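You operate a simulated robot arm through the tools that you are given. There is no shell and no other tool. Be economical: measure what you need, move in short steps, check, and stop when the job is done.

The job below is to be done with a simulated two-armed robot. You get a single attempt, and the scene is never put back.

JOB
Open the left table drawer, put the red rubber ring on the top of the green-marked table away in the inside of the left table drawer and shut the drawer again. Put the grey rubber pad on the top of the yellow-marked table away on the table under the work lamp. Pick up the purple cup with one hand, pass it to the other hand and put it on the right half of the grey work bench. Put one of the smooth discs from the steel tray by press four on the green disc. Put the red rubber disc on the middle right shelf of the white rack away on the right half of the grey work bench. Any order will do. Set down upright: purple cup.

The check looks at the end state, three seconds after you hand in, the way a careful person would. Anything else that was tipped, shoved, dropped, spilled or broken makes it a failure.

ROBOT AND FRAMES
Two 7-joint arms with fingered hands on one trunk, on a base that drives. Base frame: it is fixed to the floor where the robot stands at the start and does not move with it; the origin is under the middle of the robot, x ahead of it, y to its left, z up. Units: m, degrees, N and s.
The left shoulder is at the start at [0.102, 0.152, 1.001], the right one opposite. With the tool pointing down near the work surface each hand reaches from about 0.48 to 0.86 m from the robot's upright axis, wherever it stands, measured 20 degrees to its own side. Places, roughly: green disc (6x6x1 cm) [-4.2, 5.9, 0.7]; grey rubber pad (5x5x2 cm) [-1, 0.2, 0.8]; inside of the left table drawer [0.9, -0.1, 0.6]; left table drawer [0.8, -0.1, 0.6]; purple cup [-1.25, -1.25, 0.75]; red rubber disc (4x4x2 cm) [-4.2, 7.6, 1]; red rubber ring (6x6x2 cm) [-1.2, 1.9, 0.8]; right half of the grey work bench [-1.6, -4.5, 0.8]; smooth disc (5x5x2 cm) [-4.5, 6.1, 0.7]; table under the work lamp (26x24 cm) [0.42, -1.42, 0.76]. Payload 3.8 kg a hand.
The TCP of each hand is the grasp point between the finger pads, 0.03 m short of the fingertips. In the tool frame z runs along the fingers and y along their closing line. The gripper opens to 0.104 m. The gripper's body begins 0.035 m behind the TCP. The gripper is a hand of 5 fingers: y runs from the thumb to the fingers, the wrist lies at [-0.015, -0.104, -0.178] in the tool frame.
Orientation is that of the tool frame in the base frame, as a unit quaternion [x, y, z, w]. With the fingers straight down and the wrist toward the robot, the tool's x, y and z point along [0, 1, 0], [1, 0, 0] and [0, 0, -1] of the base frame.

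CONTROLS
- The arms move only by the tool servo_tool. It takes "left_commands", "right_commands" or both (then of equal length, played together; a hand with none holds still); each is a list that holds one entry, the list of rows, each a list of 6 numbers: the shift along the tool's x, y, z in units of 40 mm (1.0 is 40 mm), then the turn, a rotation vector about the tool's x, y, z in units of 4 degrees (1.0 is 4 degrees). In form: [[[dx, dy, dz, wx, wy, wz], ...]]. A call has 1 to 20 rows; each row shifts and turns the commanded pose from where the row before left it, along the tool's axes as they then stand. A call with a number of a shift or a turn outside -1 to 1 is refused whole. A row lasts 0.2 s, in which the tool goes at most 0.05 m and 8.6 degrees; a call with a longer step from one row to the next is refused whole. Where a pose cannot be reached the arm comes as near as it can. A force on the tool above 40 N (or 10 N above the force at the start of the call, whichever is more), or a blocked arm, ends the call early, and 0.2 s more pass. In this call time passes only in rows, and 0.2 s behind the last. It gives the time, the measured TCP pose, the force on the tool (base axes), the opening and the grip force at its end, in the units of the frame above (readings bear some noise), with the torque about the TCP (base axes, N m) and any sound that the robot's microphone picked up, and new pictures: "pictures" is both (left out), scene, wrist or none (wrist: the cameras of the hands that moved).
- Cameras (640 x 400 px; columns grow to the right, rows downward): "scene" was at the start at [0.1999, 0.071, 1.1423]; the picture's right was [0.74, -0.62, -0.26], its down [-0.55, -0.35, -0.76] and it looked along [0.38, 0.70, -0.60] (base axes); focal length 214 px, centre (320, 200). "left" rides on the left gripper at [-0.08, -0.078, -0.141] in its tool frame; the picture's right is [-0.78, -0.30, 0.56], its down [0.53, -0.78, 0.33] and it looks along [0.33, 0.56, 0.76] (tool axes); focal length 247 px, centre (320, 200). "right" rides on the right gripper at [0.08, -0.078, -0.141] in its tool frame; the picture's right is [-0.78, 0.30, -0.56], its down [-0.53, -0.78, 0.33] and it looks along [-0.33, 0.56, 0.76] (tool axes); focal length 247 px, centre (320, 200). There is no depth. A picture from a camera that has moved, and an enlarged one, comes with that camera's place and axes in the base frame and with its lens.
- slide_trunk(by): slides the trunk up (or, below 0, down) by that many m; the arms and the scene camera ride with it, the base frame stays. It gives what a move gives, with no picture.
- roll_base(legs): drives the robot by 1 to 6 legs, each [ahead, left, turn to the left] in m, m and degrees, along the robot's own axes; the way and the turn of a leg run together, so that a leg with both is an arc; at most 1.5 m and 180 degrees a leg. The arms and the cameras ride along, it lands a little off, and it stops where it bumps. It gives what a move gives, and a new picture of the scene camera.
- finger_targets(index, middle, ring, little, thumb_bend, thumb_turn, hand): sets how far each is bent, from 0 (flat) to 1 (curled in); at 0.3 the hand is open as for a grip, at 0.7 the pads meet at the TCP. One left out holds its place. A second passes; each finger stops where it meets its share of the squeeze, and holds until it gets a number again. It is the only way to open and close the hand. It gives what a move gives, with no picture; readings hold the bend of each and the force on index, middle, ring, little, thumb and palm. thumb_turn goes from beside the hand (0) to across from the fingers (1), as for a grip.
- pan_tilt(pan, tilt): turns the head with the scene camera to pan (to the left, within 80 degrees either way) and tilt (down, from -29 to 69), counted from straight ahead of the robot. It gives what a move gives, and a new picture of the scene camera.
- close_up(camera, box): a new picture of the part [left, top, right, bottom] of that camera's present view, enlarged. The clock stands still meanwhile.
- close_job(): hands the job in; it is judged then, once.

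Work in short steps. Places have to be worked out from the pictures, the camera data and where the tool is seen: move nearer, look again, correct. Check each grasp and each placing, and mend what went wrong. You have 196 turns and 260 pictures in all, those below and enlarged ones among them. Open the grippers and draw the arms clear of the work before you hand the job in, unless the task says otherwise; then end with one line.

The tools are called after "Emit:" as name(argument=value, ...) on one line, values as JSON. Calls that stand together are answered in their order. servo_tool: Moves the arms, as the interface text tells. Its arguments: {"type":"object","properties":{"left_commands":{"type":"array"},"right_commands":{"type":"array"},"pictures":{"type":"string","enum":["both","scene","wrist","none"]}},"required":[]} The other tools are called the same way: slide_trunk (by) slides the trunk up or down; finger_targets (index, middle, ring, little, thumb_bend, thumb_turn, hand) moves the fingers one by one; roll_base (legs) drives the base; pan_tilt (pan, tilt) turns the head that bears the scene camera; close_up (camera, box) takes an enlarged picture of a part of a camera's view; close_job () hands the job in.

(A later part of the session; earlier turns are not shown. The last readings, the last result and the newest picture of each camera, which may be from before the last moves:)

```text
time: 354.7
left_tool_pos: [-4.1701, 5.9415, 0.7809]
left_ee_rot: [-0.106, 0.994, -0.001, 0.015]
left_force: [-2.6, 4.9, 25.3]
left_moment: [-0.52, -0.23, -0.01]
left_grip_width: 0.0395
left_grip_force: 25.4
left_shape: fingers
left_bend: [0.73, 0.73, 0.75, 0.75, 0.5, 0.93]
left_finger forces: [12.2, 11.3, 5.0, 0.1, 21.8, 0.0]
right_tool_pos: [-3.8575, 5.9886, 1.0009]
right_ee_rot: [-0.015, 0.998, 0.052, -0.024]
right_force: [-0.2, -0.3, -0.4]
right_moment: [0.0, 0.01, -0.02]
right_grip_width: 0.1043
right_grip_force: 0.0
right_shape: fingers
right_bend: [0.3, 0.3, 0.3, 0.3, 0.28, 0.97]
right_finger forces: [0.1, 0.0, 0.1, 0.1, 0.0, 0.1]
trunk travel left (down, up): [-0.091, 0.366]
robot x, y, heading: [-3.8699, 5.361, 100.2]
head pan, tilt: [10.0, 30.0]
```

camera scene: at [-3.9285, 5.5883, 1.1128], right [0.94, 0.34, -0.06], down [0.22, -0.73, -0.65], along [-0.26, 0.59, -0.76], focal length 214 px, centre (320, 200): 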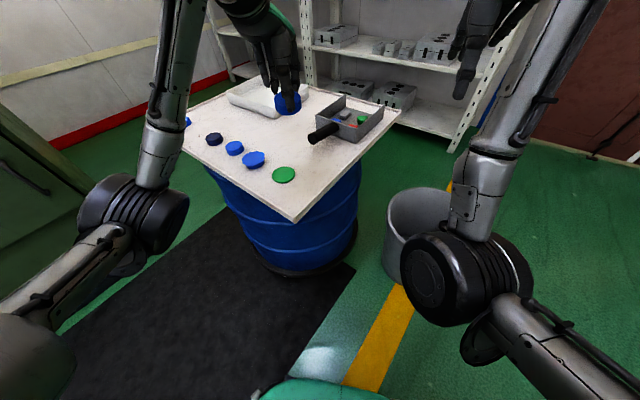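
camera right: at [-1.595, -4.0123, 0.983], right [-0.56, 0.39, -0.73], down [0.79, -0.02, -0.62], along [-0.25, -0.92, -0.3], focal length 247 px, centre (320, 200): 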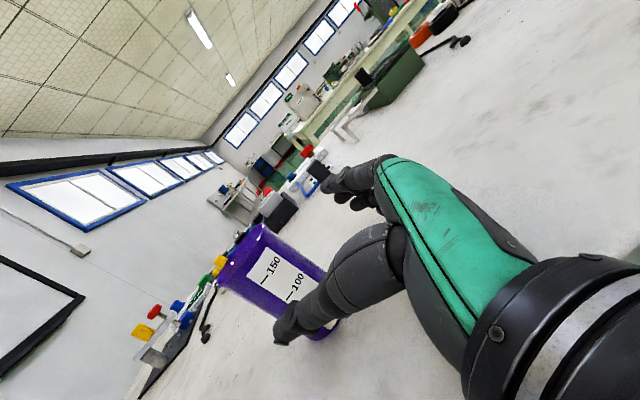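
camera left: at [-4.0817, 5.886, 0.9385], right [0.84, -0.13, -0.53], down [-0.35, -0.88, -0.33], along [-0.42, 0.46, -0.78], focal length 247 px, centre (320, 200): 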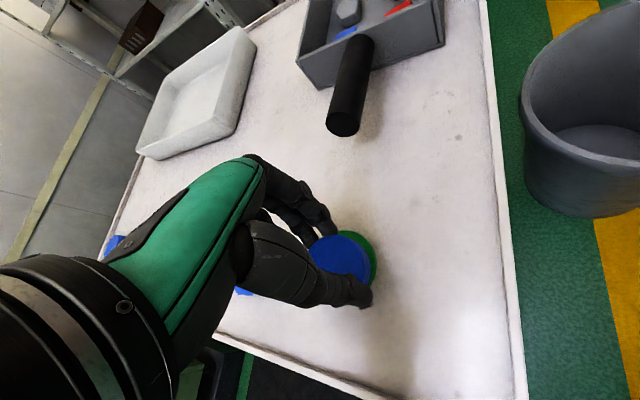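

Contact. I ease the pressure a touch, open the hand, and lift away.

Emit:
servo_tool(left_commands=[[[0, 0, -0.05, 0, 0, 0]]], pictures="none")

Emit:
finger_targets(hand="left", index=0.35, middle=0.35, ring=0.35, little=0.35, thumb_bend=0.3)

Emit:
servo_tool(left_commands=[[[0, 0, -0.5, 0, 0, 0], [0, 0, -0.8, 0, 0, 0], [0, 0, -0.8, 0, 0, 0], [0, 0, -0.8, 0, 0, 0], [0, 0, -0.8, 0, 0, 0]]], pictures="none")

Emit:
close_up(camera="scene", box=[220, 110, 340, 210])

```text
time: 355.1
left_tool_pos: [-4.1694, 5.942, 0.7816]
left_ee_rot: [-0.106, 0.994, -0.004, 0.014]
left_force: [-2.6, 4.7, 24.1]
left_moment: [-0.52, -0.26, 0.01]
left_grip_width: 0.0392
left_grip_force: 25.2
left_shape: fingers
left_bend: [0.73, 0.73, 0.75, 0.75, 0.5, 0.93]
left_finger forces: [12.2, 11.7, 4.2, 0.0, 21.9, 0.0]
right_tool_pos: [-3.8574, 5.9895, 1.0013]
right_ee_rot: [-0.016, 0.998, 0.052, -0.025]
right_force: [0.0, -0.3, 0.3]
right_moment: [0.0, -0.01, -0.02]
right_grip_width: 0.1046
right_grip_force: 0.2
right_shape: fingers
right_bend: [0.3, 0.3, 0.3, 0.3, 0.28, 0.97]
right_finger forces: [0.0, 0.0, 0.0, 0.0, 0.1, 0.0]
trunk travel left (down, up): [-0.091, 0.366]
robot x, y, heading: [-3.8695, 5.3585, 99.9]
head pan, tilt: [10.0, 30.0]
```

```text
time: 356.1
left_tool_pos: [-4.1703, 5.9421, 0.7781]
left_ee_rot: [-0.106, 0.994, -0.007, 0.015]
left_force: [0.8, 0.1, -0.2]
left_moment: [-0.01, 0.03, 0.01]
left_grip_width: 0.0964
left_grip_force: 0.1
left_shape: fingers
left_bend: [0.35, 0.35, 0.35, 0.35, 0.3, 0.97]
left_finger forces: [0.1, 0.0, 0.0, 0.0, 0.1, 0.1]
right_tool_pos: [-3.8602, 5.991, 0.9989]
right_ee_rot: [-0.016, 0.998, 0.051, -0.025]
right_force: [-1.0, -0.3, 0.2]
right_moment: [0.01, 0.01, -0.02]
right_grip_width: 0.1048
right_grip_force: 0.0
right_shape: fingers
right_bend: [0.3, 0.3, 0.3, 0.3, 0.28, 0.97]
right_finger forces: [0.0, 0.0, 0.1, 0.0, 0.0, 0.0]
trunk travel left (down, up): [-0.091, 0.366]
robot x, y, heading: [-3.8665, 5.36, 100.2]
head pan, tilt: [10.0, 30.0]
```

```text
time: 357.3
left_tool_pos: [-4.174, 5.9454, 0.9261]
left_ee_rot: [-0.106, 0.994, -0.007, 0.015]
left_force: [0.6, 0.0, 0.6]
left_moment: [-0.02, 0.01, 0.0]
left_grip_width: 0.0967
left_grip_force: 0.1
left_shape: fingers
left_bend: [0.35, 0.35, 0.35, 0.35, 0.3, 0.97]
left_finger forces: [0.0, 0.0, 0.1, 0.0, 0.1, 0.0]
right_tool_pos: [-3.8591, 5.9902, 0.9999]
right_ee_rot: [-0.016, 0.998, 0.051, -0.025]
right_force: [-0.6, -0.5, 0.4]
right_moment: [-0.03, 0.0, 0.0]
right_grip_width: 0.1042
right_grip_force: 0.0
right_shape: fingers
right_bend: [0.3, 0.3, 0.3, 0.3, 0.28, 0.97]
right_finger forces: [0.1, 0.0, 0.1, 0.0, 0.0, 0.0]
trunk travel left (down, up): [-0.091, 0.366]
robot x, y, heading: [-3.873, 5.3605, 100.2]
head pan, tilt: [10.0, 30.0]
```

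```text
4.00 times, centred on (280, 160) of scene
camera zoom: at [-3.9282, 5.588, 1.1129], right [0.94, 0.34, -0.06], down [0.22, -0.73, -0.65], along [-0.26, 0.59, -0.76], focal length 858 px, centre (480, 360)
```

zoom: 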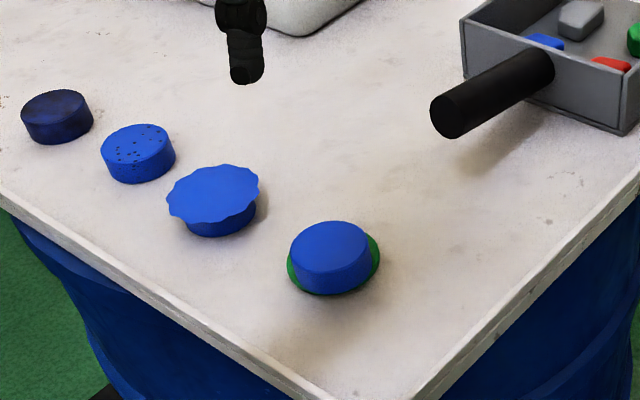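

The disc rests on the green disc. Next is the rack behind the drum: I retreat to the lane side and look at the rack to find the red rubber disc.

Emit:
servo_tool(left_commands=[[[0.3, -0.4, -0.8, 0, 0, 0], [0.3, -0.4, -0.8, 0, 0, 0], [0.3, -0.4, -0.8, 0, 0, 0]]], pictures="none")

Emit:
roll_base(legs=[[-0.1, -1.2, 0], [0.65, 0, 0], [0, 0, 33]])

Emit:
pan_tilt(pan=0, tilt=0)

```text
time: 358.1
left_tool_pos: [-4.2027, 5.8899, 1.0222]
left_ee_rot: [-0.106, 0.994, -0.007, 0.014]
left_force: [-0.6, -1.1, 0.3]
left_moment: [0.0, -0.01, 0.0]
left_grip_width: 0.0968
left_grip_force: 0.0
left_shape: fingers
left_bend: [0.35, 0.35, 0.35, 0.35, 0.3, 0.97]
left_finger forces: [0.0, 0.0, 0.0, 0.1, 0.0, 0.1]
right_tool_pos: [-3.8602, 5.9894, 1.0002]
right_ee_rot: [-0.016, 0.998, 0.051, -0.025]
right_force: [-0.5, 0.0, 0.1]
right_moment: [0.02, 0.02, 0.0]
right_grip_width: 0.1046
right_grip_force: 0.1
right_shape: fingers
right_bend: [0.3, 0.3, 0.3, 0.3, 0.28, 0.97]
right_finger forces: [0.0, 0.1, 0.1, 0.0, 0.0, 0.0]
trunk travel left (down, up): [-0.091, 0.366]
robot x, y, heading: [-3.8724, 5.3606, 100.4]
head pan, tilt: [10.0, 30.0]
```

```text
time: 369.0
left_tool_pos: [-3.3432, 6.3739, 1.0217]
left_ee_rot: [-0.385, 0.923, -0.002, 0.016]
left_force: [-0.8, -0.2, 0.7]
left_moment: [0.01, 0.03, 0.0]
left_grip_width: 0.0965
left_grip_force: 0.1
left_shape: fingers
left_bend: [0.35, 0.35, 0.35, 0.35, 0.3, 0.97]
left_finger forces: [0.0, 0.0, 0.0, 0.0, 0.1, 0.0]
right_tool_pos: [-3.1088, 6.6444, 0.9993]
right_ee_rot: [-0.3, 0.952, 0.042, -0.039]
right_force: [0.5, -0.1, 0.4]
right_moment: [0.01, -0.01, -0.01]
right_grip_width: 0.1045
right_grip_force: 0.1
right_shape: fingers
right_bend: [0.3, 0.3, 0.3, 0.3, 0.28, 0.97]
right_finger forces: [0.1, 0.0, 0.1, 0.0, 0.0, 0.0]
trunk travel left (down, up): [-0.091, 0.366]
robot x, y, heading: [-2.7727, 6.1081, 133.2]
head pan, tilt: [10.0, 30.0]
camera scene: at [-2.9478, 6.2688, 1.1128], right [0.6, 0.79, -0.06], down [0.58, -0.49, -0.65], along [-0.54, 0.36, -0.76], focal length 214 px, centre (320, 200)
```

scene: 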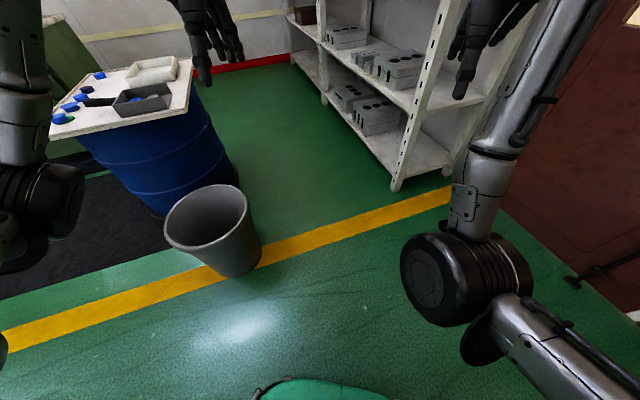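

```text
time: 370.0
left_tool_pos: [-3.3429, 6.3729, 1.0222]
left_ee_rot: [-0.384, 0.923, -0.003, 0.016]
left_force: [0.7, -1.0, -0.4]
left_moment: [0.03, 0.02, -0.02]
left_grip_width: 0.0967
left_grip_force: 0.0
left_shape: fingers
left_bend: [0.35, 0.35, 0.35, 0.35, 0.3, 0.97]
left_finger forces: [0.1, 0.0, 0.0, 0.0, 0.0, 0.1]
right_tool_pos: [-3.1084, 6.6442, 0.9993]
right_ee_rot: [-0.299, 0.953, 0.042, -0.038]
right_force: [-0.5, -0.4, 0.4]
right_moment: [0.01, 0.0, 0.0]
right_grip_width: 0.1047
right_grip_force: 0.1
right_shape: fingers
right_bend: [0.3, 0.3, 0.3, 0.3, 0.28, 0.97]
right_finger forces: [0.0, 0.0, 0.0, 0.1, 0.1, 0.0]
trunk travel left (down, up): [-0.091, 0.366]
robot x, y, heading: [-2.776, 6.1113, 133.3]
head pan, tilt: [0.0, 0.0]
camera scene: at [-2.9482, 6.2923, 1.1578], right [0.73, 0.69, 0.0], down [0.23, -0.25, -0.94], along [-0.65, 0.68, -0.34], focal length 214 px, centre (320, 200)
```

scene: 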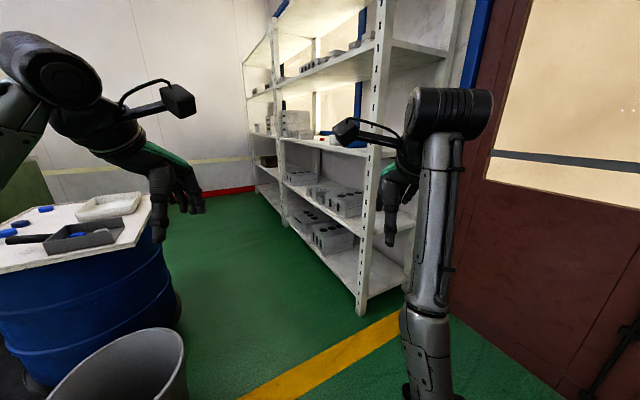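

The red disc shows on the middle shelf of the right bay, mid-bay and about 13 cm deep, at z about 1.05. I raise the trunk, turn parallel to the rack, and enter the gap between drum and rack.

Emit:
slide_trunk(by=0.22)

Emit:
roll_base(legs=[[0, 0, 29.2], [0, -0.36, 0]])

Emit:
pan_tilt(pan=-50, tilt=15)

```text
time: 372.3
left_tool_pos: [-3.3418, 6.3739, 1.2416]
left_ee_rot: [-0.384, 0.923, -0.002, 0.016]
left_force: [-0.2, 0.2, 0.3]
left_moment: [0.04, -0.01, 0.0]
left_grip_width: 0.0963
left_grip_force: 0.1
left_shape: fingers
left_bend: [0.35, 0.35, 0.35, 0.35, 0.3, 0.97]
left_finger forces: [0.0, 0.0, 0.1, 0.0, 0.1, 0.0]
right_tool_pos: [-3.109, 6.6435, 1.2188]
right_ee_rot: [-0.299, 0.953, 0.041, -0.038]
right_force: [1.3, 0.3, -0.1]
right_moment: [-0.01, -0.01, -0.03]
right_grip_width: 0.1043
right_grip_force: 0.1
right_shape: fingers
right_bend: [0.3, 0.3, 0.3, 0.3, 0.28, 0.97]
right_finger forces: [0.0, 0.0, 0.0, 0.0, 0.1, 0.1]
trunk travel left (down, up): [-0.311, 0.146]
robot x, y, heading: [-2.7763, 6.1065, 133.5]
head pan, tilt: [0.0, 0.0]
```

```text
time: 376.0
left_tool_pos: [-3.2906, 6.4048, 1.2418]
left_ee_rot: [-0.604, 0.797, 0.002, 0.018]
left_force: [-0.2, -0.4, 0.3]
left_moment: [0.03, 0.0, 0.02]
left_grip_width: 0.0969
left_grip_force: 0.1
left_shape: fingers
left_bend: [0.35, 0.35, 0.35, 0.35, 0.3, 0.97]
left_finger forces: [0.0, 0.0, 0.0, 0.0, 0.0, 0.0]
right_tool_pos: [-3.2169, 6.7546, 1.2198]
right_ee_rot: [-0.529, 0.847, 0.032, -0.047]
right_force: [-0.2, -0.2, 0.1]
right_moment: [0.02, -0.02, -0.01]
right_grip_width: 0.1046
right_grip_force: 0.0
right_shape: fingers
right_bend: [0.3, 0.3, 0.3, 0.3, 0.28, 0.97]
right_finger forces: [0.1, 0.0, 0.0, 0.1, 0.0, 0.0]
trunk travel left (down, up): [-0.311, 0.146]
robot x, y, heading: [-2.6645, 6.4508, 162.4]
head pan, tilt: [0.0, 0.0]
camera scene: at [-2.7799, 6.4847, 1.4406], right [0.3, 0.95, 0.0], down [0.06, -0.02, -1.0], along [-0.95, 0.3, -0.06], focal length 214 px, centre (320, 200)
```

scene: 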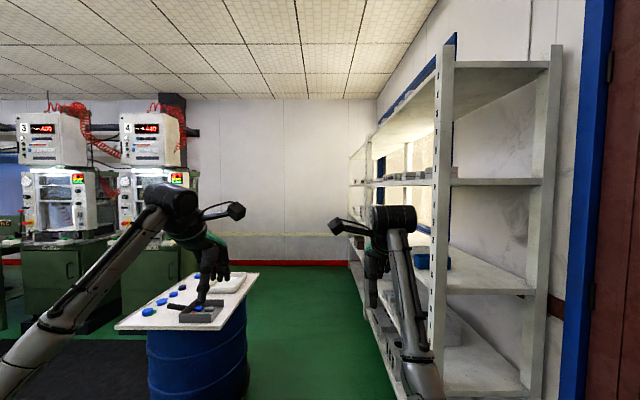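

```text
time: 377.2
left_tool_pos: [-3.2902, 6.4054, 1.2432]
left_ee_rot: [-0.604, 0.797, 0.001, 0.016]
left_force: [-0.6, -0.1, 1.3]
left_moment: [-0.01, 0.02, -0.01]
left_grip_width: 0.0969
left_grip_force: 0.0
left_shape: fingers
left_bend: [0.35, 0.35, 0.35, 0.35, 0.3, 0.97]
left_finger forces: [0.1, 0.1, 0.1, 0.0, 0.1, 0.0]
right_tool_pos: [-3.2175, 6.7555, 1.2186]
right_ee_rot: [-0.528, 0.847, 0.031, -0.048]
right_force: [0.2, 0.0, 0.0]
right_moment: [0.03, 0.04, 0.0]
right_grip_width: 0.1044
right_grip_force: 0.0
right_shape: fingers
right_bend: [0.3, 0.3, 0.3, 0.3, 0.28, 0.97]
right_finger forces: [0.0, 0.0, 0.0, 0.1, 0.0, 0.0]
trunk travel left (down, up): [-0.311, 0.146]
robot x, y, heading: [-2.6641, 6.4509, 162.2]
head pan, tilt: [-50.0, 15.0]
camera scene: at [-2.7281, 6.5443, 1.4183], right [0.92, 0.38, 0.04], down [0.15, -0.26, -0.95], along [-0.35, 0.89, -0.29], focal length 214 px, centre (320, 200)
```

scene: 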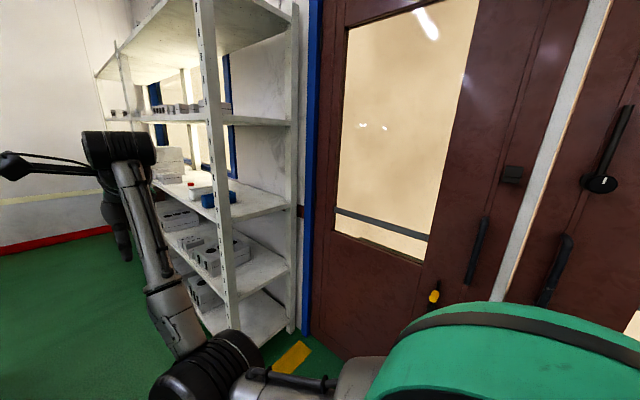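

The disc is at about [-4.15, 7.6, 1.05] on the shelf at z about 1.04, with 43 cm of headroom. I draw the hands in slightly, drive along the gap, and turn to face the rack.

Emit:
servo_tool(left_commands=[[[0, -0.6, -0.4, 0, 0, 0], [0, -0.6, -0.4, 0, 0, 0]]], right_commands=[[[0, -0.8, -0.4, 0, 0, 0], [0, -0.8, -0.4, 0, 0, 0]]], pictures="none")

Emit:
roll_base(legs=[[0.8, 0, 0], [0.74, 0, 0]])

Emit:
pan_tilt(pan=-75, tilt=20)

```text
time: 377.8
left_tool_pos: [-3.2434, 6.3914, 1.275]
left_ee_rot: [-0.604, 0.797, 0.002, 0.015]
left_force: [-0.1, 0.6, -0.3]
left_moment: [-0.01, 0.03, 0.02]
left_grip_width: 0.0964
left_grip_force: 0.1
left_shape: fingers
left_bend: [0.35, 0.35, 0.35, 0.35, 0.3, 0.97]
left_finger forces: [0.1, 0.1, 0.1, 0.0, 0.1, 0.1]
right_tool_pos: [-3.1555, 6.7267, 1.2449]
right_ee_rot: [-0.529, 0.847, 0.031, -0.049]
right_force: [-0.4, -0.4, 0.0]
right_moment: [0.04, 0.03, 0.01]
right_grip_width: 0.1044
right_grip_force: 0.1
right_shape: fingers
right_bend: [0.3, 0.3, 0.3, 0.3, 0.28, 0.97]
right_finger forces: [0.0, 0.0, 0.1, 0.1, 0.0, 0.0]
trunk travel left (down, up): [-0.311, 0.146]
robot x, y, heading: [-2.6647, 6.4523, 162.4]
head pan, tilt: [-50.0, 15.0]
```

```text
time: 385.7
left_tool_pos: [-4.7068, 6.8797, 1.2757]
left_ee_rot: [-0.598, 0.801, 0.002, 0.016]
left_force: [0.0, -0.2, -0.7]
left_moment: [0.01, 0.04, 0.01]
left_grip_width: 0.0964
left_grip_force: 0.1
left_shape: fingers
left_bend: [0.35, 0.35, 0.35, 0.35, 0.3, 0.97]
left_finger forces: [0.0, 0.0, 0.0, 0.1, 0.0, 0.0]
right_tool_pos: [-4.6129, 7.2132, 1.2465]
right_ee_rot: [-0.522, 0.851, 0.031, -0.048]
right_force: [0.0, 0.2, -1.1]
right_moment: [0.02, 0.04, 0.03]
right_grip_width: 0.1047
right_grip_force: 0.0
right_shape: fingers
right_bend: [0.3, 0.3, 0.3, 0.3, 0.28, 0.97]
right_finger forces: [0.0, 0.0, 0.0, 0.1, 0.1, 0.0]
trunk travel left (down, up): [-0.311, 0.146]
robot x, y, heading: [-4.1249, 6.9321, 161.4]
head pan, tilt: [-50.0, 15.0]
camera scene: at [-4.1863, 7.0236, 1.4184], right [0.93, 0.37, 0.04], down [0.15, -0.26, -0.95], along [-0.34, 0.89, -0.29], focal length 214 px, centre (320, 200)
```

scene: 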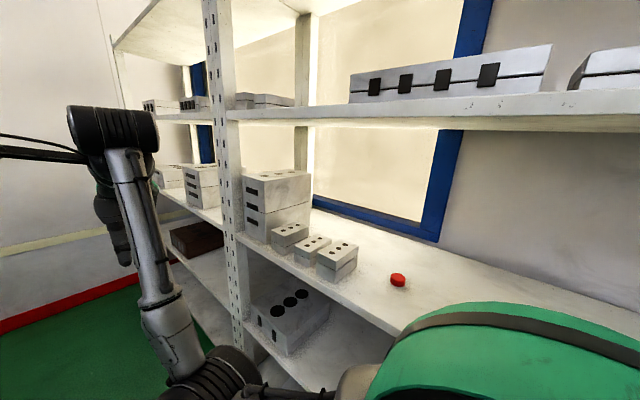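

```text
time: 386.6
left_tool_pos: [-4.7054, 6.8793, 1.2759]
left_ee_rot: [-0.598, 0.802, 0.001, 0.016]
left_force: [-0.6, -0.8, 0.1]
left_moment: [0.01, 0.01, -0.01]
left_grip_width: 0.0965
left_grip_force: 0.1
left_shape: fingers
left_bend: [0.35, 0.35, 0.35, 0.35, 0.3, 0.97]
left_finger forces: [0.1, 0.0, 0.0, 0.1, 0.0, 0.1]
right_tool_pos: [-4.6131, 7.214, 1.2448]
right_ee_rot: [-0.522, 0.851, 0.032, -0.048]
right_force: [0.1, 0.2, -0.2]
right_moment: [-0.02, 0.03, -0.02]
right_grip_width: 0.105
right_grip_force: 0.1
right_shape: fingers
right_bend: [0.3, 0.3, 0.3, 0.3, 0.28, 0.97]
right_finger forces: [0.0, 0.0, 0.0, 0.0, 0.1, 0.0]
trunk travel left (down, up): [-0.311, 0.146]
robot x, y, heading: [-4.1255, 6.9335, 161.7]
head pan, tilt: [-75.0, 20.0]
camera scene: at [-4.1468, 7.0298, 1.4122], right [1.0, -0.06, 0.06], down [0.03, -0.36, -0.93], along [0.08, 0.93, -0.36], focal length 214 px, centre (320, 200)
```

scene: 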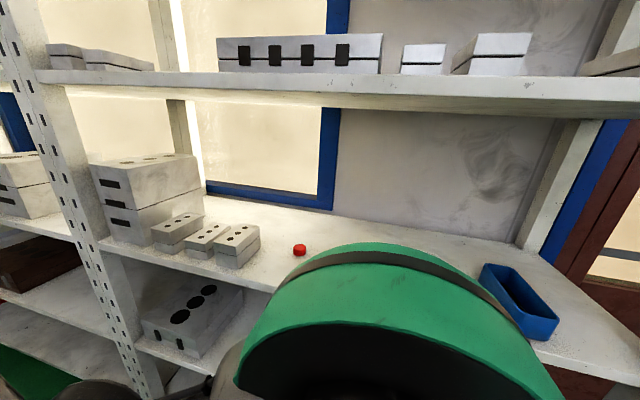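

The red disc is at about [-4.153, 7.562], will be 0.6 m ahead and 0.2 m left after the turn. I turn right to face the rack.

Emit:
roll_base(legs=[[0, 0, -89]])

Emit:
pan_tilt(pan=15, tilt=25)

```text
time: 390.8
left_tool_pos: [-4.1922, 7.5062, 1.2759]
left_ee_rot: [0.136, 0.991, -0.01, 0.015]
left_force: [-0.5, 1.2, -0.9]
left_moment: [-0.02, 0.01, 0.01]
left_grip_width: 0.0965
left_grip_force: 0.1
left_shape: fingers
left_bend: [0.35, 0.35, 0.35, 0.35, 0.3, 0.97]
left_finger forces: [0.0, 0.0, 0.0, 0.0, 0.0, 0.1]
right_tool_pos: [-3.8565, 7.417, 1.2472]
right_ee_rot: [0.225, 0.973, 0.057, -0.01]
right_force: [-0.2, -0.1, 0.7]
right_moment: [-0.02, 0.0, -0.02]
right_grip_width: 0.1045
right_grip_force: 0.1
right_shape: fingers
right_bend: [0.3, 0.3, 0.3, 0.3, 0.28, 0.97]
right_finger forces: [0.0, 0.1, 0.0, 0.0, 0.1, 0.0]
trunk travel left (down, up): [-0.311, 0.146]
robot x, y, heading: [-4.1298, 6.9296, 72.3]
head pan, tilt: [-75.0, 20.0]
camera scene: at [-4.0323, 6.947, 1.4126], right [-0.05, -1.0, 0.05], down [-0.35, -0.03, -0.93], along [0.93, -0.06, -0.35], focal length 214 px, centre (320, 200)
```

scene: 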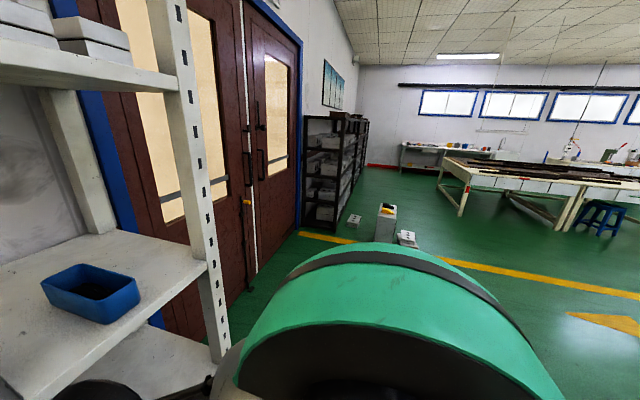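

```text
time: 392.4
left_tool_pos: [-4.1922, 7.5056, 1.2761]
left_ee_rot: [0.136, 0.991, -0.01, 0.015]
left_force: [0.4, 0.1, 0.3]
left_moment: [-0.01, 0.01, 0.02]
left_grip_width: 0.0967
left_grip_force: 0.1
left_shape: fingers
left_bend: [0.35, 0.35, 0.35, 0.35, 0.3, 0.97]
left_finger forces: [0.1, 0.1, 0.0, 0.1, 0.0, 0.1]
right_tool_pos: [-3.8562, 7.4183, 1.2474]
right_ee_rot: [0.226, 0.972, 0.057, -0.009]
right_force: [0.2, 0.1, -0.1]
right_moment: [0.02, -0.04, 0.0]
right_grip_width: 0.1044
right_grip_force: 0.1
right_shape: fingers
right_bend: [0.3, 0.3, 0.3, 0.3, 0.28, 0.97]
right_finger forces: [0.1, 0.0, 0.1, 0.0, 0.0, 0.0]
trunk travel left (down, up): [-0.311, 0.146]
robot x, y, heading: [-4.1301, 6.9327, 72.1]
head pan, tilt: [15.0, 25.0]
camera scene: at [-4.1207, 7.0428, 1.4006], right [1.0, -0.05, -0.01], down [-0.03, -0.47, -0.88], along [0.04, 0.88, -0.47], focal length 214 px, centre (320, 200)
```

scene: 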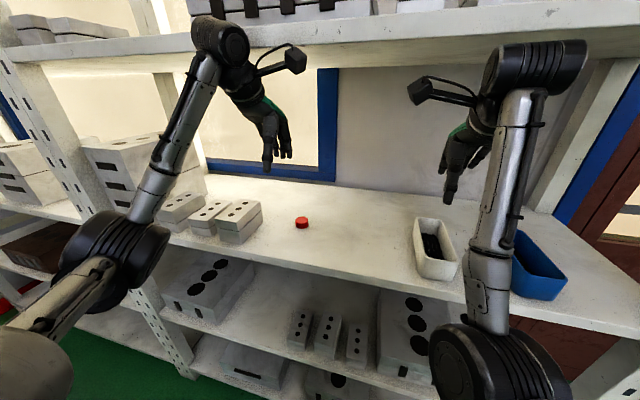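

The disc is right of the white blocks with free space around it. I move the left hand over it and lower to look with the wrist camera.

Emit:
servo_tool(left_commands=[[[0, 0, 0.9, 0, 0, 0], [-0.3, 0.8, 0.5, 0, 0, 0], [-0.3, 0.85, 0.5, 0, 0, 0], [0, 0, 0.8, 0, 0, 0]]], pictures="both")

```text
time: 393.4
left_tool_pos: [-4.1449, 7.5627, 1.1656]
left_ee_rot: [0.136, 0.991, -0.011, 0.013]
left_force: [-0.4, -0.8, 0.4]
left_moment: [-0.01, -0.04, 0.01]
left_grip_width: 0.0967
left_grip_force: 0.0
left_shape: fingers
left_bend: [0.35, 0.35, 0.35, 0.35, 0.3, 0.97]
left_finger forces: [0.1, 0.1, 0.1, 0.0, 0.1, 0.0]
right_tool_pos: [-3.8519, 7.4205, 1.2449]
right_ee_rot: [0.225, 0.973, 0.056, -0.012]
right_force: [-0.3, 0.4, 0.1]
right_moment: [-0.01, -0.06, -0.02]
right_grip_width: 0.1046
right_grip_force: 0.1
right_shape: fingers
right_bend: [0.3, 0.3, 0.3, 0.3, 0.28, 0.97]
right_finger forces: [0.0, 0.0, 0.1, 0.1, 0.1, 0.0]
trunk travel left (down, up): [-0.311, 0.146]
robot x, y, heading: [-4.1263, 6.9298, 72.2]
head pan, tilt: [15.0, 25.0]
camera scene: at [-4.1152, 7.0456, 1.4003], right [1.0, -0.05, -0.01], down [-0.04, -0.47, -0.88], along [0.03, 0.88, -0.47], focal length 214 px, centre (320, 200)
camera left: at [-4.0905, 7.4704, 1.3105], right [0.68, -0.51, -0.53], down [-0.72, -0.61, -0.33], along [-0.15, 0.61, -0.78], focal length 247 px, centre (320, 200)
```

scene: 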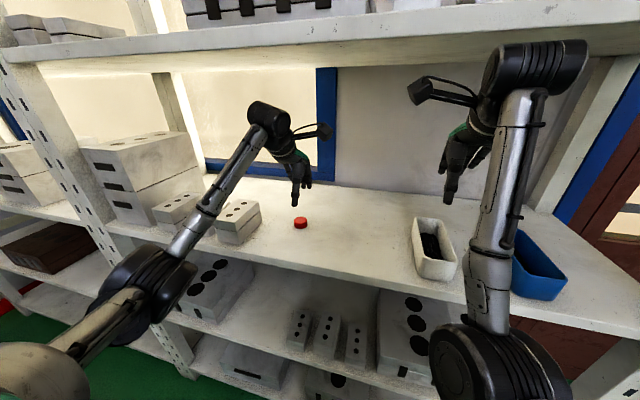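
left: 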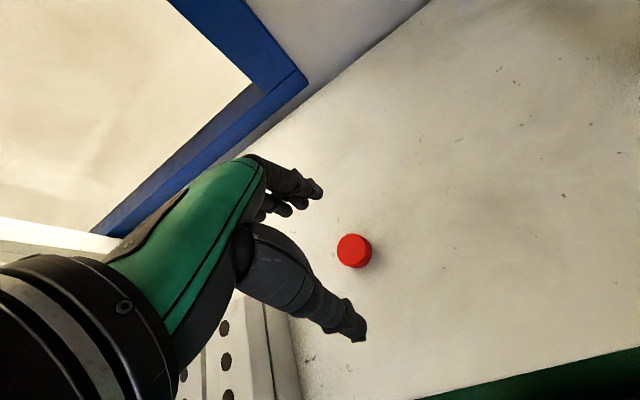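

Triangulated: the disc is at [-4.155, 7.597, 1.03]. I correct 3 cm forward and 2 cm left, and lower most of the way.

Emit:
servo_tool(left_commands=[[[0.48, 0.75, 0.3, 0, 0, 0], [0, 0, 0.8, 0, 0, 0], [0, 0, 0.8, 0, 0, 0]]], pictures="wrist")

```text
time: 394.2
left_tool_pos: [-4.1509, 7.5952, 1.092]
left_ee_rot: [0.137, 0.99, -0.01, 0.013]
left_force: [0.0, -0.8, 0.0]
left_moment: [0.0, 0.04, 0.01]
left_grip_width: 0.0967
left_grip_force: 0.0
left_shape: fingers
left_bend: [0.35, 0.35, 0.35, 0.35, 0.3, 0.97]
left_finger forces: [0.1, 0.0, 0.1, 0.0, 0.0, 0.1]
right_tool_pos: [-3.8509, 7.4198, 1.2446]
right_ee_rot: [0.225, 0.973, 0.055, -0.012]
right_force: [0.3, 1.2, 0.4]
right_moment: [0.0, -0.02, 0.0]
right_grip_width: 0.1044
right_grip_force: 0.2
right_shape: fingers
right_bend: [0.3, 0.3, 0.3, 0.3, 0.28, 0.97]
right_finger forces: [0.1, 0.0, 0.0, 0.0, 0.1, 0.0]
trunk travel left (down, up): [-0.311, 0.146]
robot x, y, heading: [-4.1275, 6.9309, 72.5]
head pan, tilt: [15.0, 25.0]
camera left: at [-4.0986, 7.5023, 1.2352], right [0.68, -0.51, -0.53], down [-0.72, -0.61, -0.33], along [-0.15, 0.61, -0.78], focal length 247 px, centre (320, 200)
```

left: 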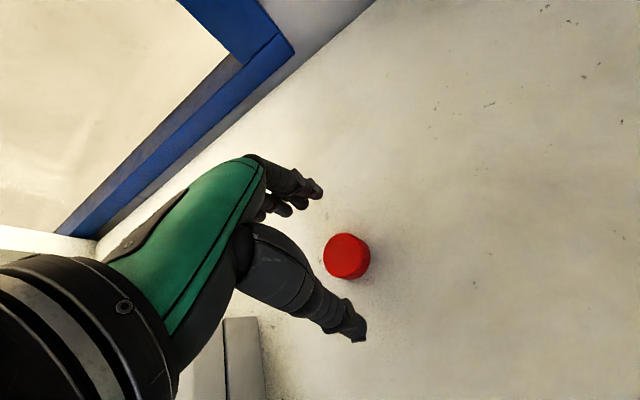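

Centred. I lower the last 3.5 cm, close on the disc and lift.

Emit:
servo_tool(left_commands=[[[0.07, 0, 0.5, 0, 0, 0], [0, 0, 0.25, 0, 0, 0], [0, 0, 0.12, 0, 0, 0]]], pictures="none")

Emit:
finger_targets(hand="left", index=0.78, middle=0.78, ring=0.78, little=0.78, thumb_bend=0.72)

Emit:
servo_tool(left_commands=[[[0, 0, -0.5, 0, 0, 0], [0, 0, -0.7, 0, 0, 0]]], pictures="wrist")

```text
time: 395.0
left_tool_pos: [-4.1536, 7.5945, 1.054]
left_ee_rot: [0.137, 0.99, -0.011, 0.013]
left_force: [-0.1, 0.1, -0.3]
left_moment: [0.01, -0.02, 0.01]
left_grip_width: 0.0967
left_grip_force: 0.0
left_shape: fingers
left_bend: [0.35, 0.35, 0.35, 0.35, 0.3, 0.97]
left_finger forces: [0.1, 0.0, 0.0, 0.0, 0.1, 0.0]
right_tool_pos: [-3.8499, 7.4208, 1.2452]
right_ee_rot: [0.225, 0.973, 0.056, -0.012]
right_force: [-0.1, -0.3, 0.8]
right_moment: [0.0, 0.0, 0.0]
right_grip_width: 0.1046
right_grip_force: 0.0
right_shape: fingers
right_bend: [0.3, 0.3, 0.3, 0.3, 0.28, 0.97]
right_finger forces: [0.0, 0.1, 0.0, 0.0, 0.1, 0.0]
trunk travel left (down, up): [-0.311, 0.146]
robot x, y, heading: [-4.1294, 6.9299, 72.2]
head pan, tilt: [15.0, 25.0]
```

```text
time: 396.0
left_tool_pos: [-4.1549, 7.594, 1.0552]
left_ee_rot: [0.137, 0.99, -0.01, 0.013]
left_force: [0.9, -0.1, 0.1]
left_moment: [0.02, 0.03, 0.01]
left_grip_width: 0.0326
left_grip_force: 20.0
left_shape: fingers
left_bend: [0.73, 0.72, 0.78, 0.78, 0.54, 0.95]
left_finger forces: [10.0, 10.2, 0.0, 0.1, 19.7, 0.0]
right_tool_pos: [-3.8503, 7.4201, 1.2438]
right_ee_rot: [0.225, 0.973, 0.055, -0.012]
right_force: [-0.1, 1.1, -0.1]
right_moment: [0.0, 0.01, 0.02]
right_grip_width: 0.1048
right_grip_force: 0.0
right_shape: fingers
right_bend: [0.3, 0.3, 0.3, 0.3, 0.28, 0.97]
right_finger forces: [0.0, 0.0, 0.1, 0.0, 0.1, 0.0]
trunk travel left (down, up): [-0.311, 0.146]
robot x, y, heading: [-4.1267, 6.9305, 72.2]
head pan, tilt: [15.0, 25.0]
```

```text
time: 396.6
left_tool_pos: [-4.1546, 7.5945, 1.103]
left_ee_rot: [0.137, 0.99, -0.01, 0.013]
left_force: [0.0, -0.1, -0.1]
left_moment: [-0.01, -0.03, 0.01]
left_grip_width: 0.0325
left_grip_force: 19.9
left_shape: fingers
left_bend: [0.73, 0.72, 0.78, 0.78, 0.54, 0.95]
left_finger forces: [9.9, 10.4, 0.0, 0.0, 19.7, 0.0]
right_tool_pos: [-3.8507, 7.4193, 1.245]
right_ee_rot: [0.225, 0.973, 0.055, -0.012]
right_force: [0.0, 0.2, -0.1]
right_moment: [0.02, -0.04, 0.03]
right_grip_width: 0.1044
right_grip_force: 0.1
right_shape: fingers
right_bend: [0.3, 0.3, 0.3, 0.3, 0.28, 0.97]
right_finger forces: [0.0, 0.0, 0.0, 0.0, 0.1, 0.1]
trunk travel left (down, up): [-0.311, 0.146]
robot x, y, heading: [-4.1263, 6.9306, 72.2]
head pan, tilt: [15.0, 25.0]
camera left: at [-4.1013, 7.5029, 1.2474], right [0.68, -0.51, -0.53], down [-0.72, -0.61, -0.33], along [-0.15, 0.61, -0.78], focal length 247 px, centre (320, 200)
```

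left: 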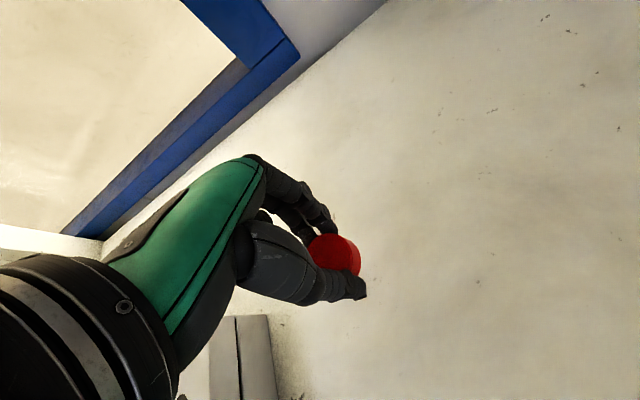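

The disc is held. I lift it, draw both hands back, turn left parallel to the rack and back out of the gap.

Emit:
servo_tool(left_commands=[[[0, 0, -0.8, 0, 0, 0], [0, 0, -0.8, 0, 0, 0], [0, -0.8, -0.3, 0, 0, 0], [0, -0.8, -0.3, 0, 0, 0], [0, -0.8, 0, 0, 0, 0]]], pictures="none")

Emit:
roll_base(legs=[[0, 0, 90], [-0.8, 0, 0], [-0.8, 0, 0]])

```text
time: 397.8
left_tool_pos: [-4.183, 7.5046, 1.1915]
left_ee_rot: [0.136, 0.991, -0.011, 0.012]
left_force: [0.8, 0.2, -0.2]
left_moment: [0.04, -0.03, 0.0]
left_grip_width: 0.0325
left_grip_force: 19.7
left_shape: fingers
left_bend: [0.73, 0.72, 0.78, 0.78, 0.54, 0.95]
left_finger forces: [9.9, 10.3, 0.0, 0.0, 19.6, 0.0]
right_tool_pos: [-3.8516, 7.4186, 1.2462]
right_ee_rot: [0.225, 0.973, 0.056, -0.012]
right_force: [0.3, -0.2, 0.1]
right_moment: [-0.03, -0.01, 0.03]
right_grip_width: 0.1045
right_grip_force: 0.1
right_shape: fingers
right_bend: [0.3, 0.3, 0.3, 0.3, 0.28, 0.97]
right_finger forces: [0.0, 0.1, 0.1, 0.0, 0.0, 0.0]
trunk travel left (down, up): [-0.311, 0.146]
robot x, y, heading: [-4.1263, 6.9321, 72.6]
head pan, tilt: [15.0, 25.0]
```

```text
time: 409.9
left_tool_pos: [-3.1668, 6.3977, 1.1909]
left_ee_rot: [-0.609, 0.793, 0.002, 0.017]
left_force: [-0.7, -0.6, 0.2]
left_moment: [0.01, 0.0, 0.01]
left_grip_width: 0.032
left_grip_force: 19.0
left_shape: fingers
left_bend: [0.73, 0.72, 0.78, 0.78, 0.54, 0.95]
left_finger forces: [9.7, 9.8, 0.1, 0.1, 18.8, 0.0]
right_tool_pos: [-3.0856, 6.7307, 1.2454]
right_ee_rot: [-0.534, 0.844, 0.03, -0.049]
right_force: [-0.2, -0.6, -0.2]
right_moment: [-0.04, 0.0, 0.01]
right_grip_width: 0.1045
right_grip_force: 0.1
right_shape: fingers
right_bend: [0.3, 0.3, 0.3, 0.3, 0.28, 0.97]
right_finger forces: [0.0, 0.0, 0.1, 0.0, 0.0, 0.0]
trunk travel left (down, up): [-0.311, 0.146]
robot x, y, heading: [-2.5885, 6.4559, 163.1]
head pan, tilt: [15.0, 25.0]
camera scene: at [-2.7095, 6.4717, 1.4003], right [0.03, 1.0, -0.01], down [0.47, -0.03, -0.88], along [-0.88, 0.02, -0.47], focal length 214 px, centre (320, 200)
```

scene: 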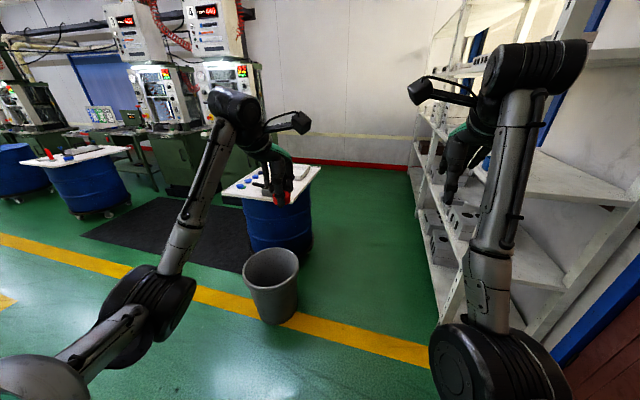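

Out of the gap. I lower the trunk back to travelling height, turn toward -y, and drive down the lane the way I came.

Emit:
slide_trunk(by=-0.2)

Emit:
roll_base(legs=[[0, 0, 90], [1.4, 0.36, 0], [1.45, 0, 0], [1.45, 0, 0], [1.3, 0, 0]])

Emit:
pan_tilt(pan=10, tilt=12)

```text
time: 412.0
left_tool_pos: [-3.1658, 6.3977, 0.9919]
left_ee_rot: [-0.608, 0.794, 0.002, 0.017]
left_force: [0.3, 0.9, 0.2]
left_moment: [0.01, 0.04, 0.0]
left_grip_width: 0.032
left_grip_force: 18.9
left_shape: fingers
left_bend: [0.73, 0.72, 0.78, 0.78, 0.54, 0.95]
left_finger forces: [9.5, 9.9, 0.1, 0.0, 18.7, 0.1]
right_tool_pos: [-3.1313, 6.7465, 0.9214]
right_ee_rot: [-0.533, 0.845, -0.045, 0.018]
right_force: [1.2, 0.0, 0.8]
right_moment: [-0.03, 0.0, 0.0]
right_grip_width: 0.1046
right_grip_force: 0.0
right_shape: fingers
right_bend: [0.3, 0.3, 0.3, 0.3, 0.28, 0.97]
right_finger forces: [0.1, 0.0, 0.1, 0.1, 0.1, 0.0]
trunk travel left (down, up): [-0.111, 0.346]
robot x, y, heading: [-2.5923, 6.4646, 163.1]
head pan, tilt: [15.0, 25.0]
```

```text
time: 442.8
left_tool_pos: [-3.8358, 0.4289, 0.9921]
left_ee_rot: [0.992, -0.128, -0.013, -0.012]
left_force: [-0.3, -0.4, 0.7]
left_moment: [0.02, 0.0, 0.02]
left_grip_width: 0.0316
left_grip_force: 18.0
left_shape: fingers
left_bend: [0.73, 0.72, 0.78, 0.78, 0.54, 0.95]
left_finger forces: [9.1, 9.7, 0.0, 0.1, 18.0, 0.0]
right_tool_pos: [-4.1847, 0.4641, 0.9201]
right_ee_rot: [0.974, -0.219, 0.019, -0.046]
right_force: [0.5, -1.0, -0.3]
right_moment: [-0.02, 0.0, 0.0]
right_grip_width: 0.1045
right_grip_force: 0.0
right_shape: fingers
right_bend: [0.3, 0.3, 0.3, 0.3, 0.28, 0.97]
right_finger forces: [0.0, 0.1, 0.0, 0.1, 0.0, 0.0]
trunk travel left (down, up): [-0.111, 0.346]
robot x, y, heading: [-3.9055, 1.0017, -106.9]
head pan, tilt: [15.0, 25.0]
camera scene: at [-3.9432, 0.7817, 1.1501], right [-1.0, 0.04, -0.08], down [0.09, 0.67, -0.74], along [0.02, -0.74, -0.67], focal length 214 px, centre (320, 200)
```

scene: 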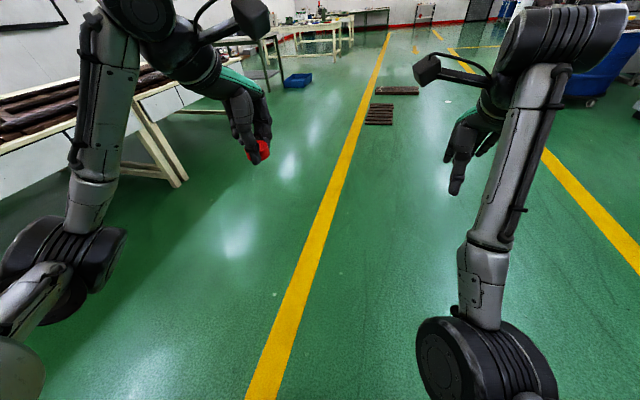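

```text
time: 443.5
left_tool_pos: [-3.836, 0.4305, 0.9912]
left_ee_rot: [0.992, -0.129, -0.013, -0.011]
left_force: [-0.9, 0.0, -0.4]
left_moment: [0.01, 0.03, 0.0]
left_grip_width: 0.0318
left_grip_force: 18.2
left_shape: fingers
left_bend: [0.73, 0.72, 0.78, 0.78, 0.54, 0.95]
left_finger forces: [9.1, 9.7, 0.0, 0.1, 18.1, 0.1]
right_tool_pos: [-4.184, 0.4637, 0.921]
right_ee_rot: [0.974, -0.219, 0.019, -0.046]
right_force: [0.4, 0.5, 0.2]
right_moment: [0.02, -0.01, 0.0]
right_grip_width: 0.1044
right_grip_force: 0.1
right_shape: fingers
right_bend: [0.3, 0.3, 0.3, 0.3, 0.28, 0.97]
right_finger forces: [0.0, 0.0, 0.0, 0.0, 0.1, 0.1]
trunk travel left (down, up): [-0.111, 0.346]
robot x, y, heading: [-3.9016, 1.0023, -107.0]
head pan, tilt: [10.0, 12.0]
camera scene: at [-3.9531, 0.7754, 1.1693], right [-0.99, 0.13, -0.05], down [0.11, 0.48, -0.87], along [-0.08, -0.87, -0.49], focal length 214 px, centre (320, 200)
```

scene: 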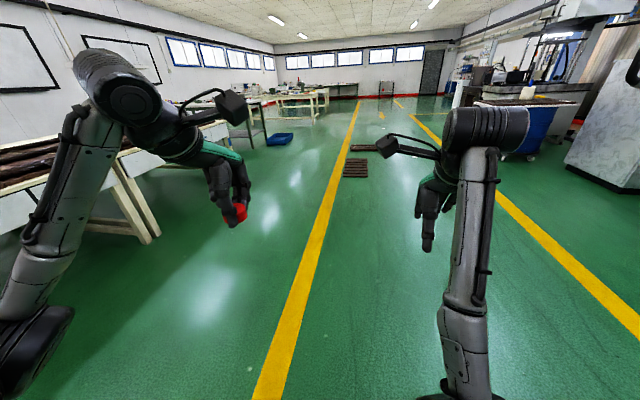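

Clear ahead left of the yellow line. I drive diagonally back to the table side, down to the bench gap, turn left, and enter the gap.

Emit:
roll_base(legs=[[1.3, 0.92, -0.5], [1.3, 0, 0], [1.04, 0, 0], [0, 0, 90], [0.9, 0, 0]])

```text
refused: leg 1 is longer than a leg can be; nothing moved
```

Emit:
roll_base(legs=[[1.15, 0.92, -0.5], [1.35, 0, 0], [1.14, 0, 0], [0, 0, 90], [0.9, 0, 0]])

```text
time: 470.8
left_tool_pos: [-2.6982, -2.9565, 0.9915]
left_ee_rot: [0.797, 0.604, -0.017, 0.0]
left_force: [-0.3, -0.2, -0.2]
left_moment: [0.04, -0.01, 0.04]
left_grip_width: 0.0312
left_grip_force: 17.4
left_shape: fingers
left_bend: [0.73, 0.72, 0.78, 0.78, 0.54, 0.95]
left_finger forces: [8.7, 9.4, 0.1, 0.0, 17.3, 0.0]
right_tool_pos: [-2.7371, -3.3056, 0.9205]
right_ee_rot: [0.848, 0.528, -0.019, -0.046]
right_force: [0.4, 0.8, 0.4]
right_moment: [-0.03, 0.0, 0.0]
right_grip_width: 0.1047
right_grip_force: 0.0
right_shape: fingers
right_bend: [0.3, 0.3, 0.3, 0.3, 0.28, 0.97]
right_finger forces: [0.0, 0.0, 0.1, 0.0, 0.0, 0.0]
trunk travel left (down, up): [-0.111, 0.346]
robot x, y, heading: [-3.2764, -3.0164, -17.4]
head pan, tilt: [10.0, 12.0]
camera scene: at [-3.0467, -3.0717, 1.1693], right [-0.14, -0.99, -0.05], down [-0.48, 0.11, -0.87], along [0.86, -0.1, -0.49], focal length 214 px, centre (320, 200)
```

scene: 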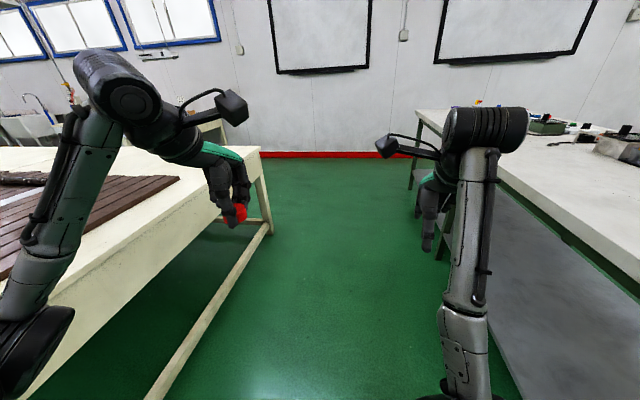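

On the centre of the gap. I re-tighten the grip on the disc, raise and draw in the right hand so it cannot meet the cup, and continue to opposite the bench's near end.

Emit:
finger_targets(hand="left", index=0.85, middle=0.85, thumb_bend=0.8)

Emit:
servo_tool(right_commands=[[[-0.3, -0.3, -0.8, 0, 0, 0], [-0.3, -0.3, -0.8, 0, 0, 0], [-0.3, -0.3, -0.8, 0, 0, 0], [0, 0, -0.8, 0, 0, 0]]], pictures="none")

Emit:
roll_base(legs=[[1.2, 0, 0], [1.07, 0, 0]])

Emit:
pan_tilt(pan=-50, tilt=20)

```text
time: 471.8
left_tool_pos: [-2.6986, -2.9575, 0.9906]
left_ee_rot: [0.796, 0.605, -0.016, 0.0]
left_force: [0.0, 0.2, 0.1]
left_moment: [0.01, -0.02, -0.05]
left_grip_width: 0.0328
left_grip_force: 22.1
left_shape: fingers
left_bend: [0.75, 0.74, 0.78, 0.78, 0.49, 0.95]
left_finger forces: [10.6, 11.0, 0.0, 0.1, 21.7, 0.0]
right_tool_pos: [-2.7356, -3.3053, 0.9207]
right_ee_rot: [0.848, 0.528, -0.018, -0.046]
right_force: [-0.6, -0.6, 0.3]
right_moment: [-0.02, -0.01, 0.04]
right_grip_width: 0.1047
right_grip_force: 0.0
right_shape: fingers
right_bend: [0.3, 0.3, 0.3, 0.3, 0.28, 0.97]
right_finger forces: [0.1, 0.0, 0.0, 0.1, 0.0, 0.0]
trunk travel left (down, up): [-0.111, 0.346]
robot x, y, heading: [-3.2709, -3.0178, -17.8]
head pan, tilt: [10.0, 12.0]
```

```text
time: 472.8
left_tool_pos: [-2.698, -2.9582, 0.9912]
left_ee_rot: [0.797, 0.604, -0.016, 0.001]
left_force: [0.3, 0.5, -0.8]
left_moment: [-0.02, 0.0, 0.01]
left_grip_width: 0.0326
left_grip_force: 21.7
left_shape: fingers
left_bend: [0.75, 0.74, 0.78, 0.78, 0.49, 0.95]
left_finger forces: [10.6, 11.1, 0.0, 0.0, 21.7, 0.1]
right_tool_pos: [-2.7105, -3.36, 1.0098]
right_ee_rot: [0.848, 0.528, -0.018, -0.045]
right_force: [1.2, -0.4, -0.4]
right_moment: [0.01, -0.01, 0.01]
right_grip_width: 0.1045
right_grip_force: 0.1
right_shape: fingers
right_bend: [0.3, 0.3, 0.3, 0.3, 0.28, 0.97]
right_finger forces: [0.0, 0.1, 0.0, 0.0, 0.1, 0.1]
right hand out of reach, approached as far as the arm can: row 1, 2, 3, 4
trunk travel left (down, up): [-0.111, 0.346]
robot x, y, heading: [-3.272, -3.0175, -17.6]
head pan, tilt: [10.0, 12.0]
```

```text
time: 483.9
left_tool_pos: [-0.5332, -3.6398, 0.9928]
left_ee_rot: [0.795, 0.607, -0.017, 0.001]
left_force: [-1.0, -0.9, -0.5]
left_moment: [-0.02, -0.02, 0.01]
left_grip_width: 0.0324
left_grip_force: 21.5
left_shape: fingers
left_bend: [0.75, 0.75, 0.78, 0.78, 0.49, 0.95]
left_finger forces: [10.6, 11.0, 0.0, 0.0, 21.7, 0.0]
right_tool_pos: [-0.5426, -4.041, 1.0095]
right_ee_rot: [0.846, 0.531, -0.018, -0.045]
right_force: [-0.4, 0.4, -0.2]
right_moment: [-0.03, 0.0, 0.0]
right_grip_width: 0.1045
right_grip_force: 0.1
right_shape: fingers
right_bend: [0.3, 0.3, 0.3, 0.3, 0.28, 0.97]
right_finger forces: [0.0, 0.0, 0.0, 0.0, 0.0, 0.0]
trunk travel left (down, up): [-0.111, 0.346]
robot x, y, heading: [-1.1077, -3.7011, -17.0]
head pan, tilt: [10.0, 12.0]
camera scene: at [-0.8816, -3.7555, 1.1693], right [-0.13, -0.99, -0.05], down [-0.48, 0.11, -0.87], along [0.87, -0.09, -0.49], focal length 214 px, centre (320, 200)
```

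scene: 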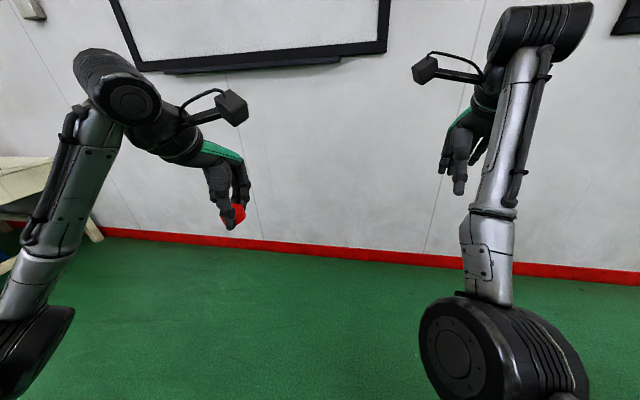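

```text
time: 485.2
left_tool_pos: [-0.5339, -3.6394, 0.9909]
left_ee_rot: [0.794, 0.608, -0.016, 0.002]
left_force: [0.0, -0.4, 0.3]
left_moment: [0.02, -0.03, 0.01]
left_grip_width: 0.0326
left_grip_force: 21.7
left_shape: fingers
left_bend: [0.75, 0.75, 0.78, 0.78, 0.49, 0.95]
left_finger forces: [10.7, 11.0, 0.0, 0.1, 21.7, 0.1]
right_tool_pos: [-0.5418, -4.0413, 1.0102]
right_ee_rot: [0.846, 0.531, -0.018, -0.046]
right_force: [-0.4, 0.0, -0.1]
right_moment: [-0.01, -0.02, 0.02]
right_grip_width: 0.1045
right_grip_force: 0.1
right_shape: fingers
right_bend: [0.3, 0.3, 0.3, 0.3, 0.28, 0.97]
right_finger forces: [0.0, 0.0, 0.1, 0.0, 0.0, 0.1]
trunk travel left (down, up): [-0.111, 0.346]
robot x, y, heading: [-1.1058, -3.7009, -17.0]
head pan, tilt: [-50.0, 20.0]
camera scene: at [-0.9404, -3.8289, 1.1667], right [-0.89, -0.4, 0.23], down [-0.4, 0.4, -0.83], along [0.24, -0.83, -0.51], focal length 214 px, centre (320, 200)
```

scene: 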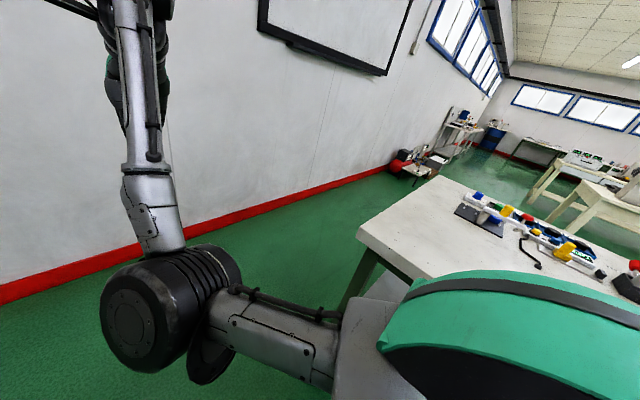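

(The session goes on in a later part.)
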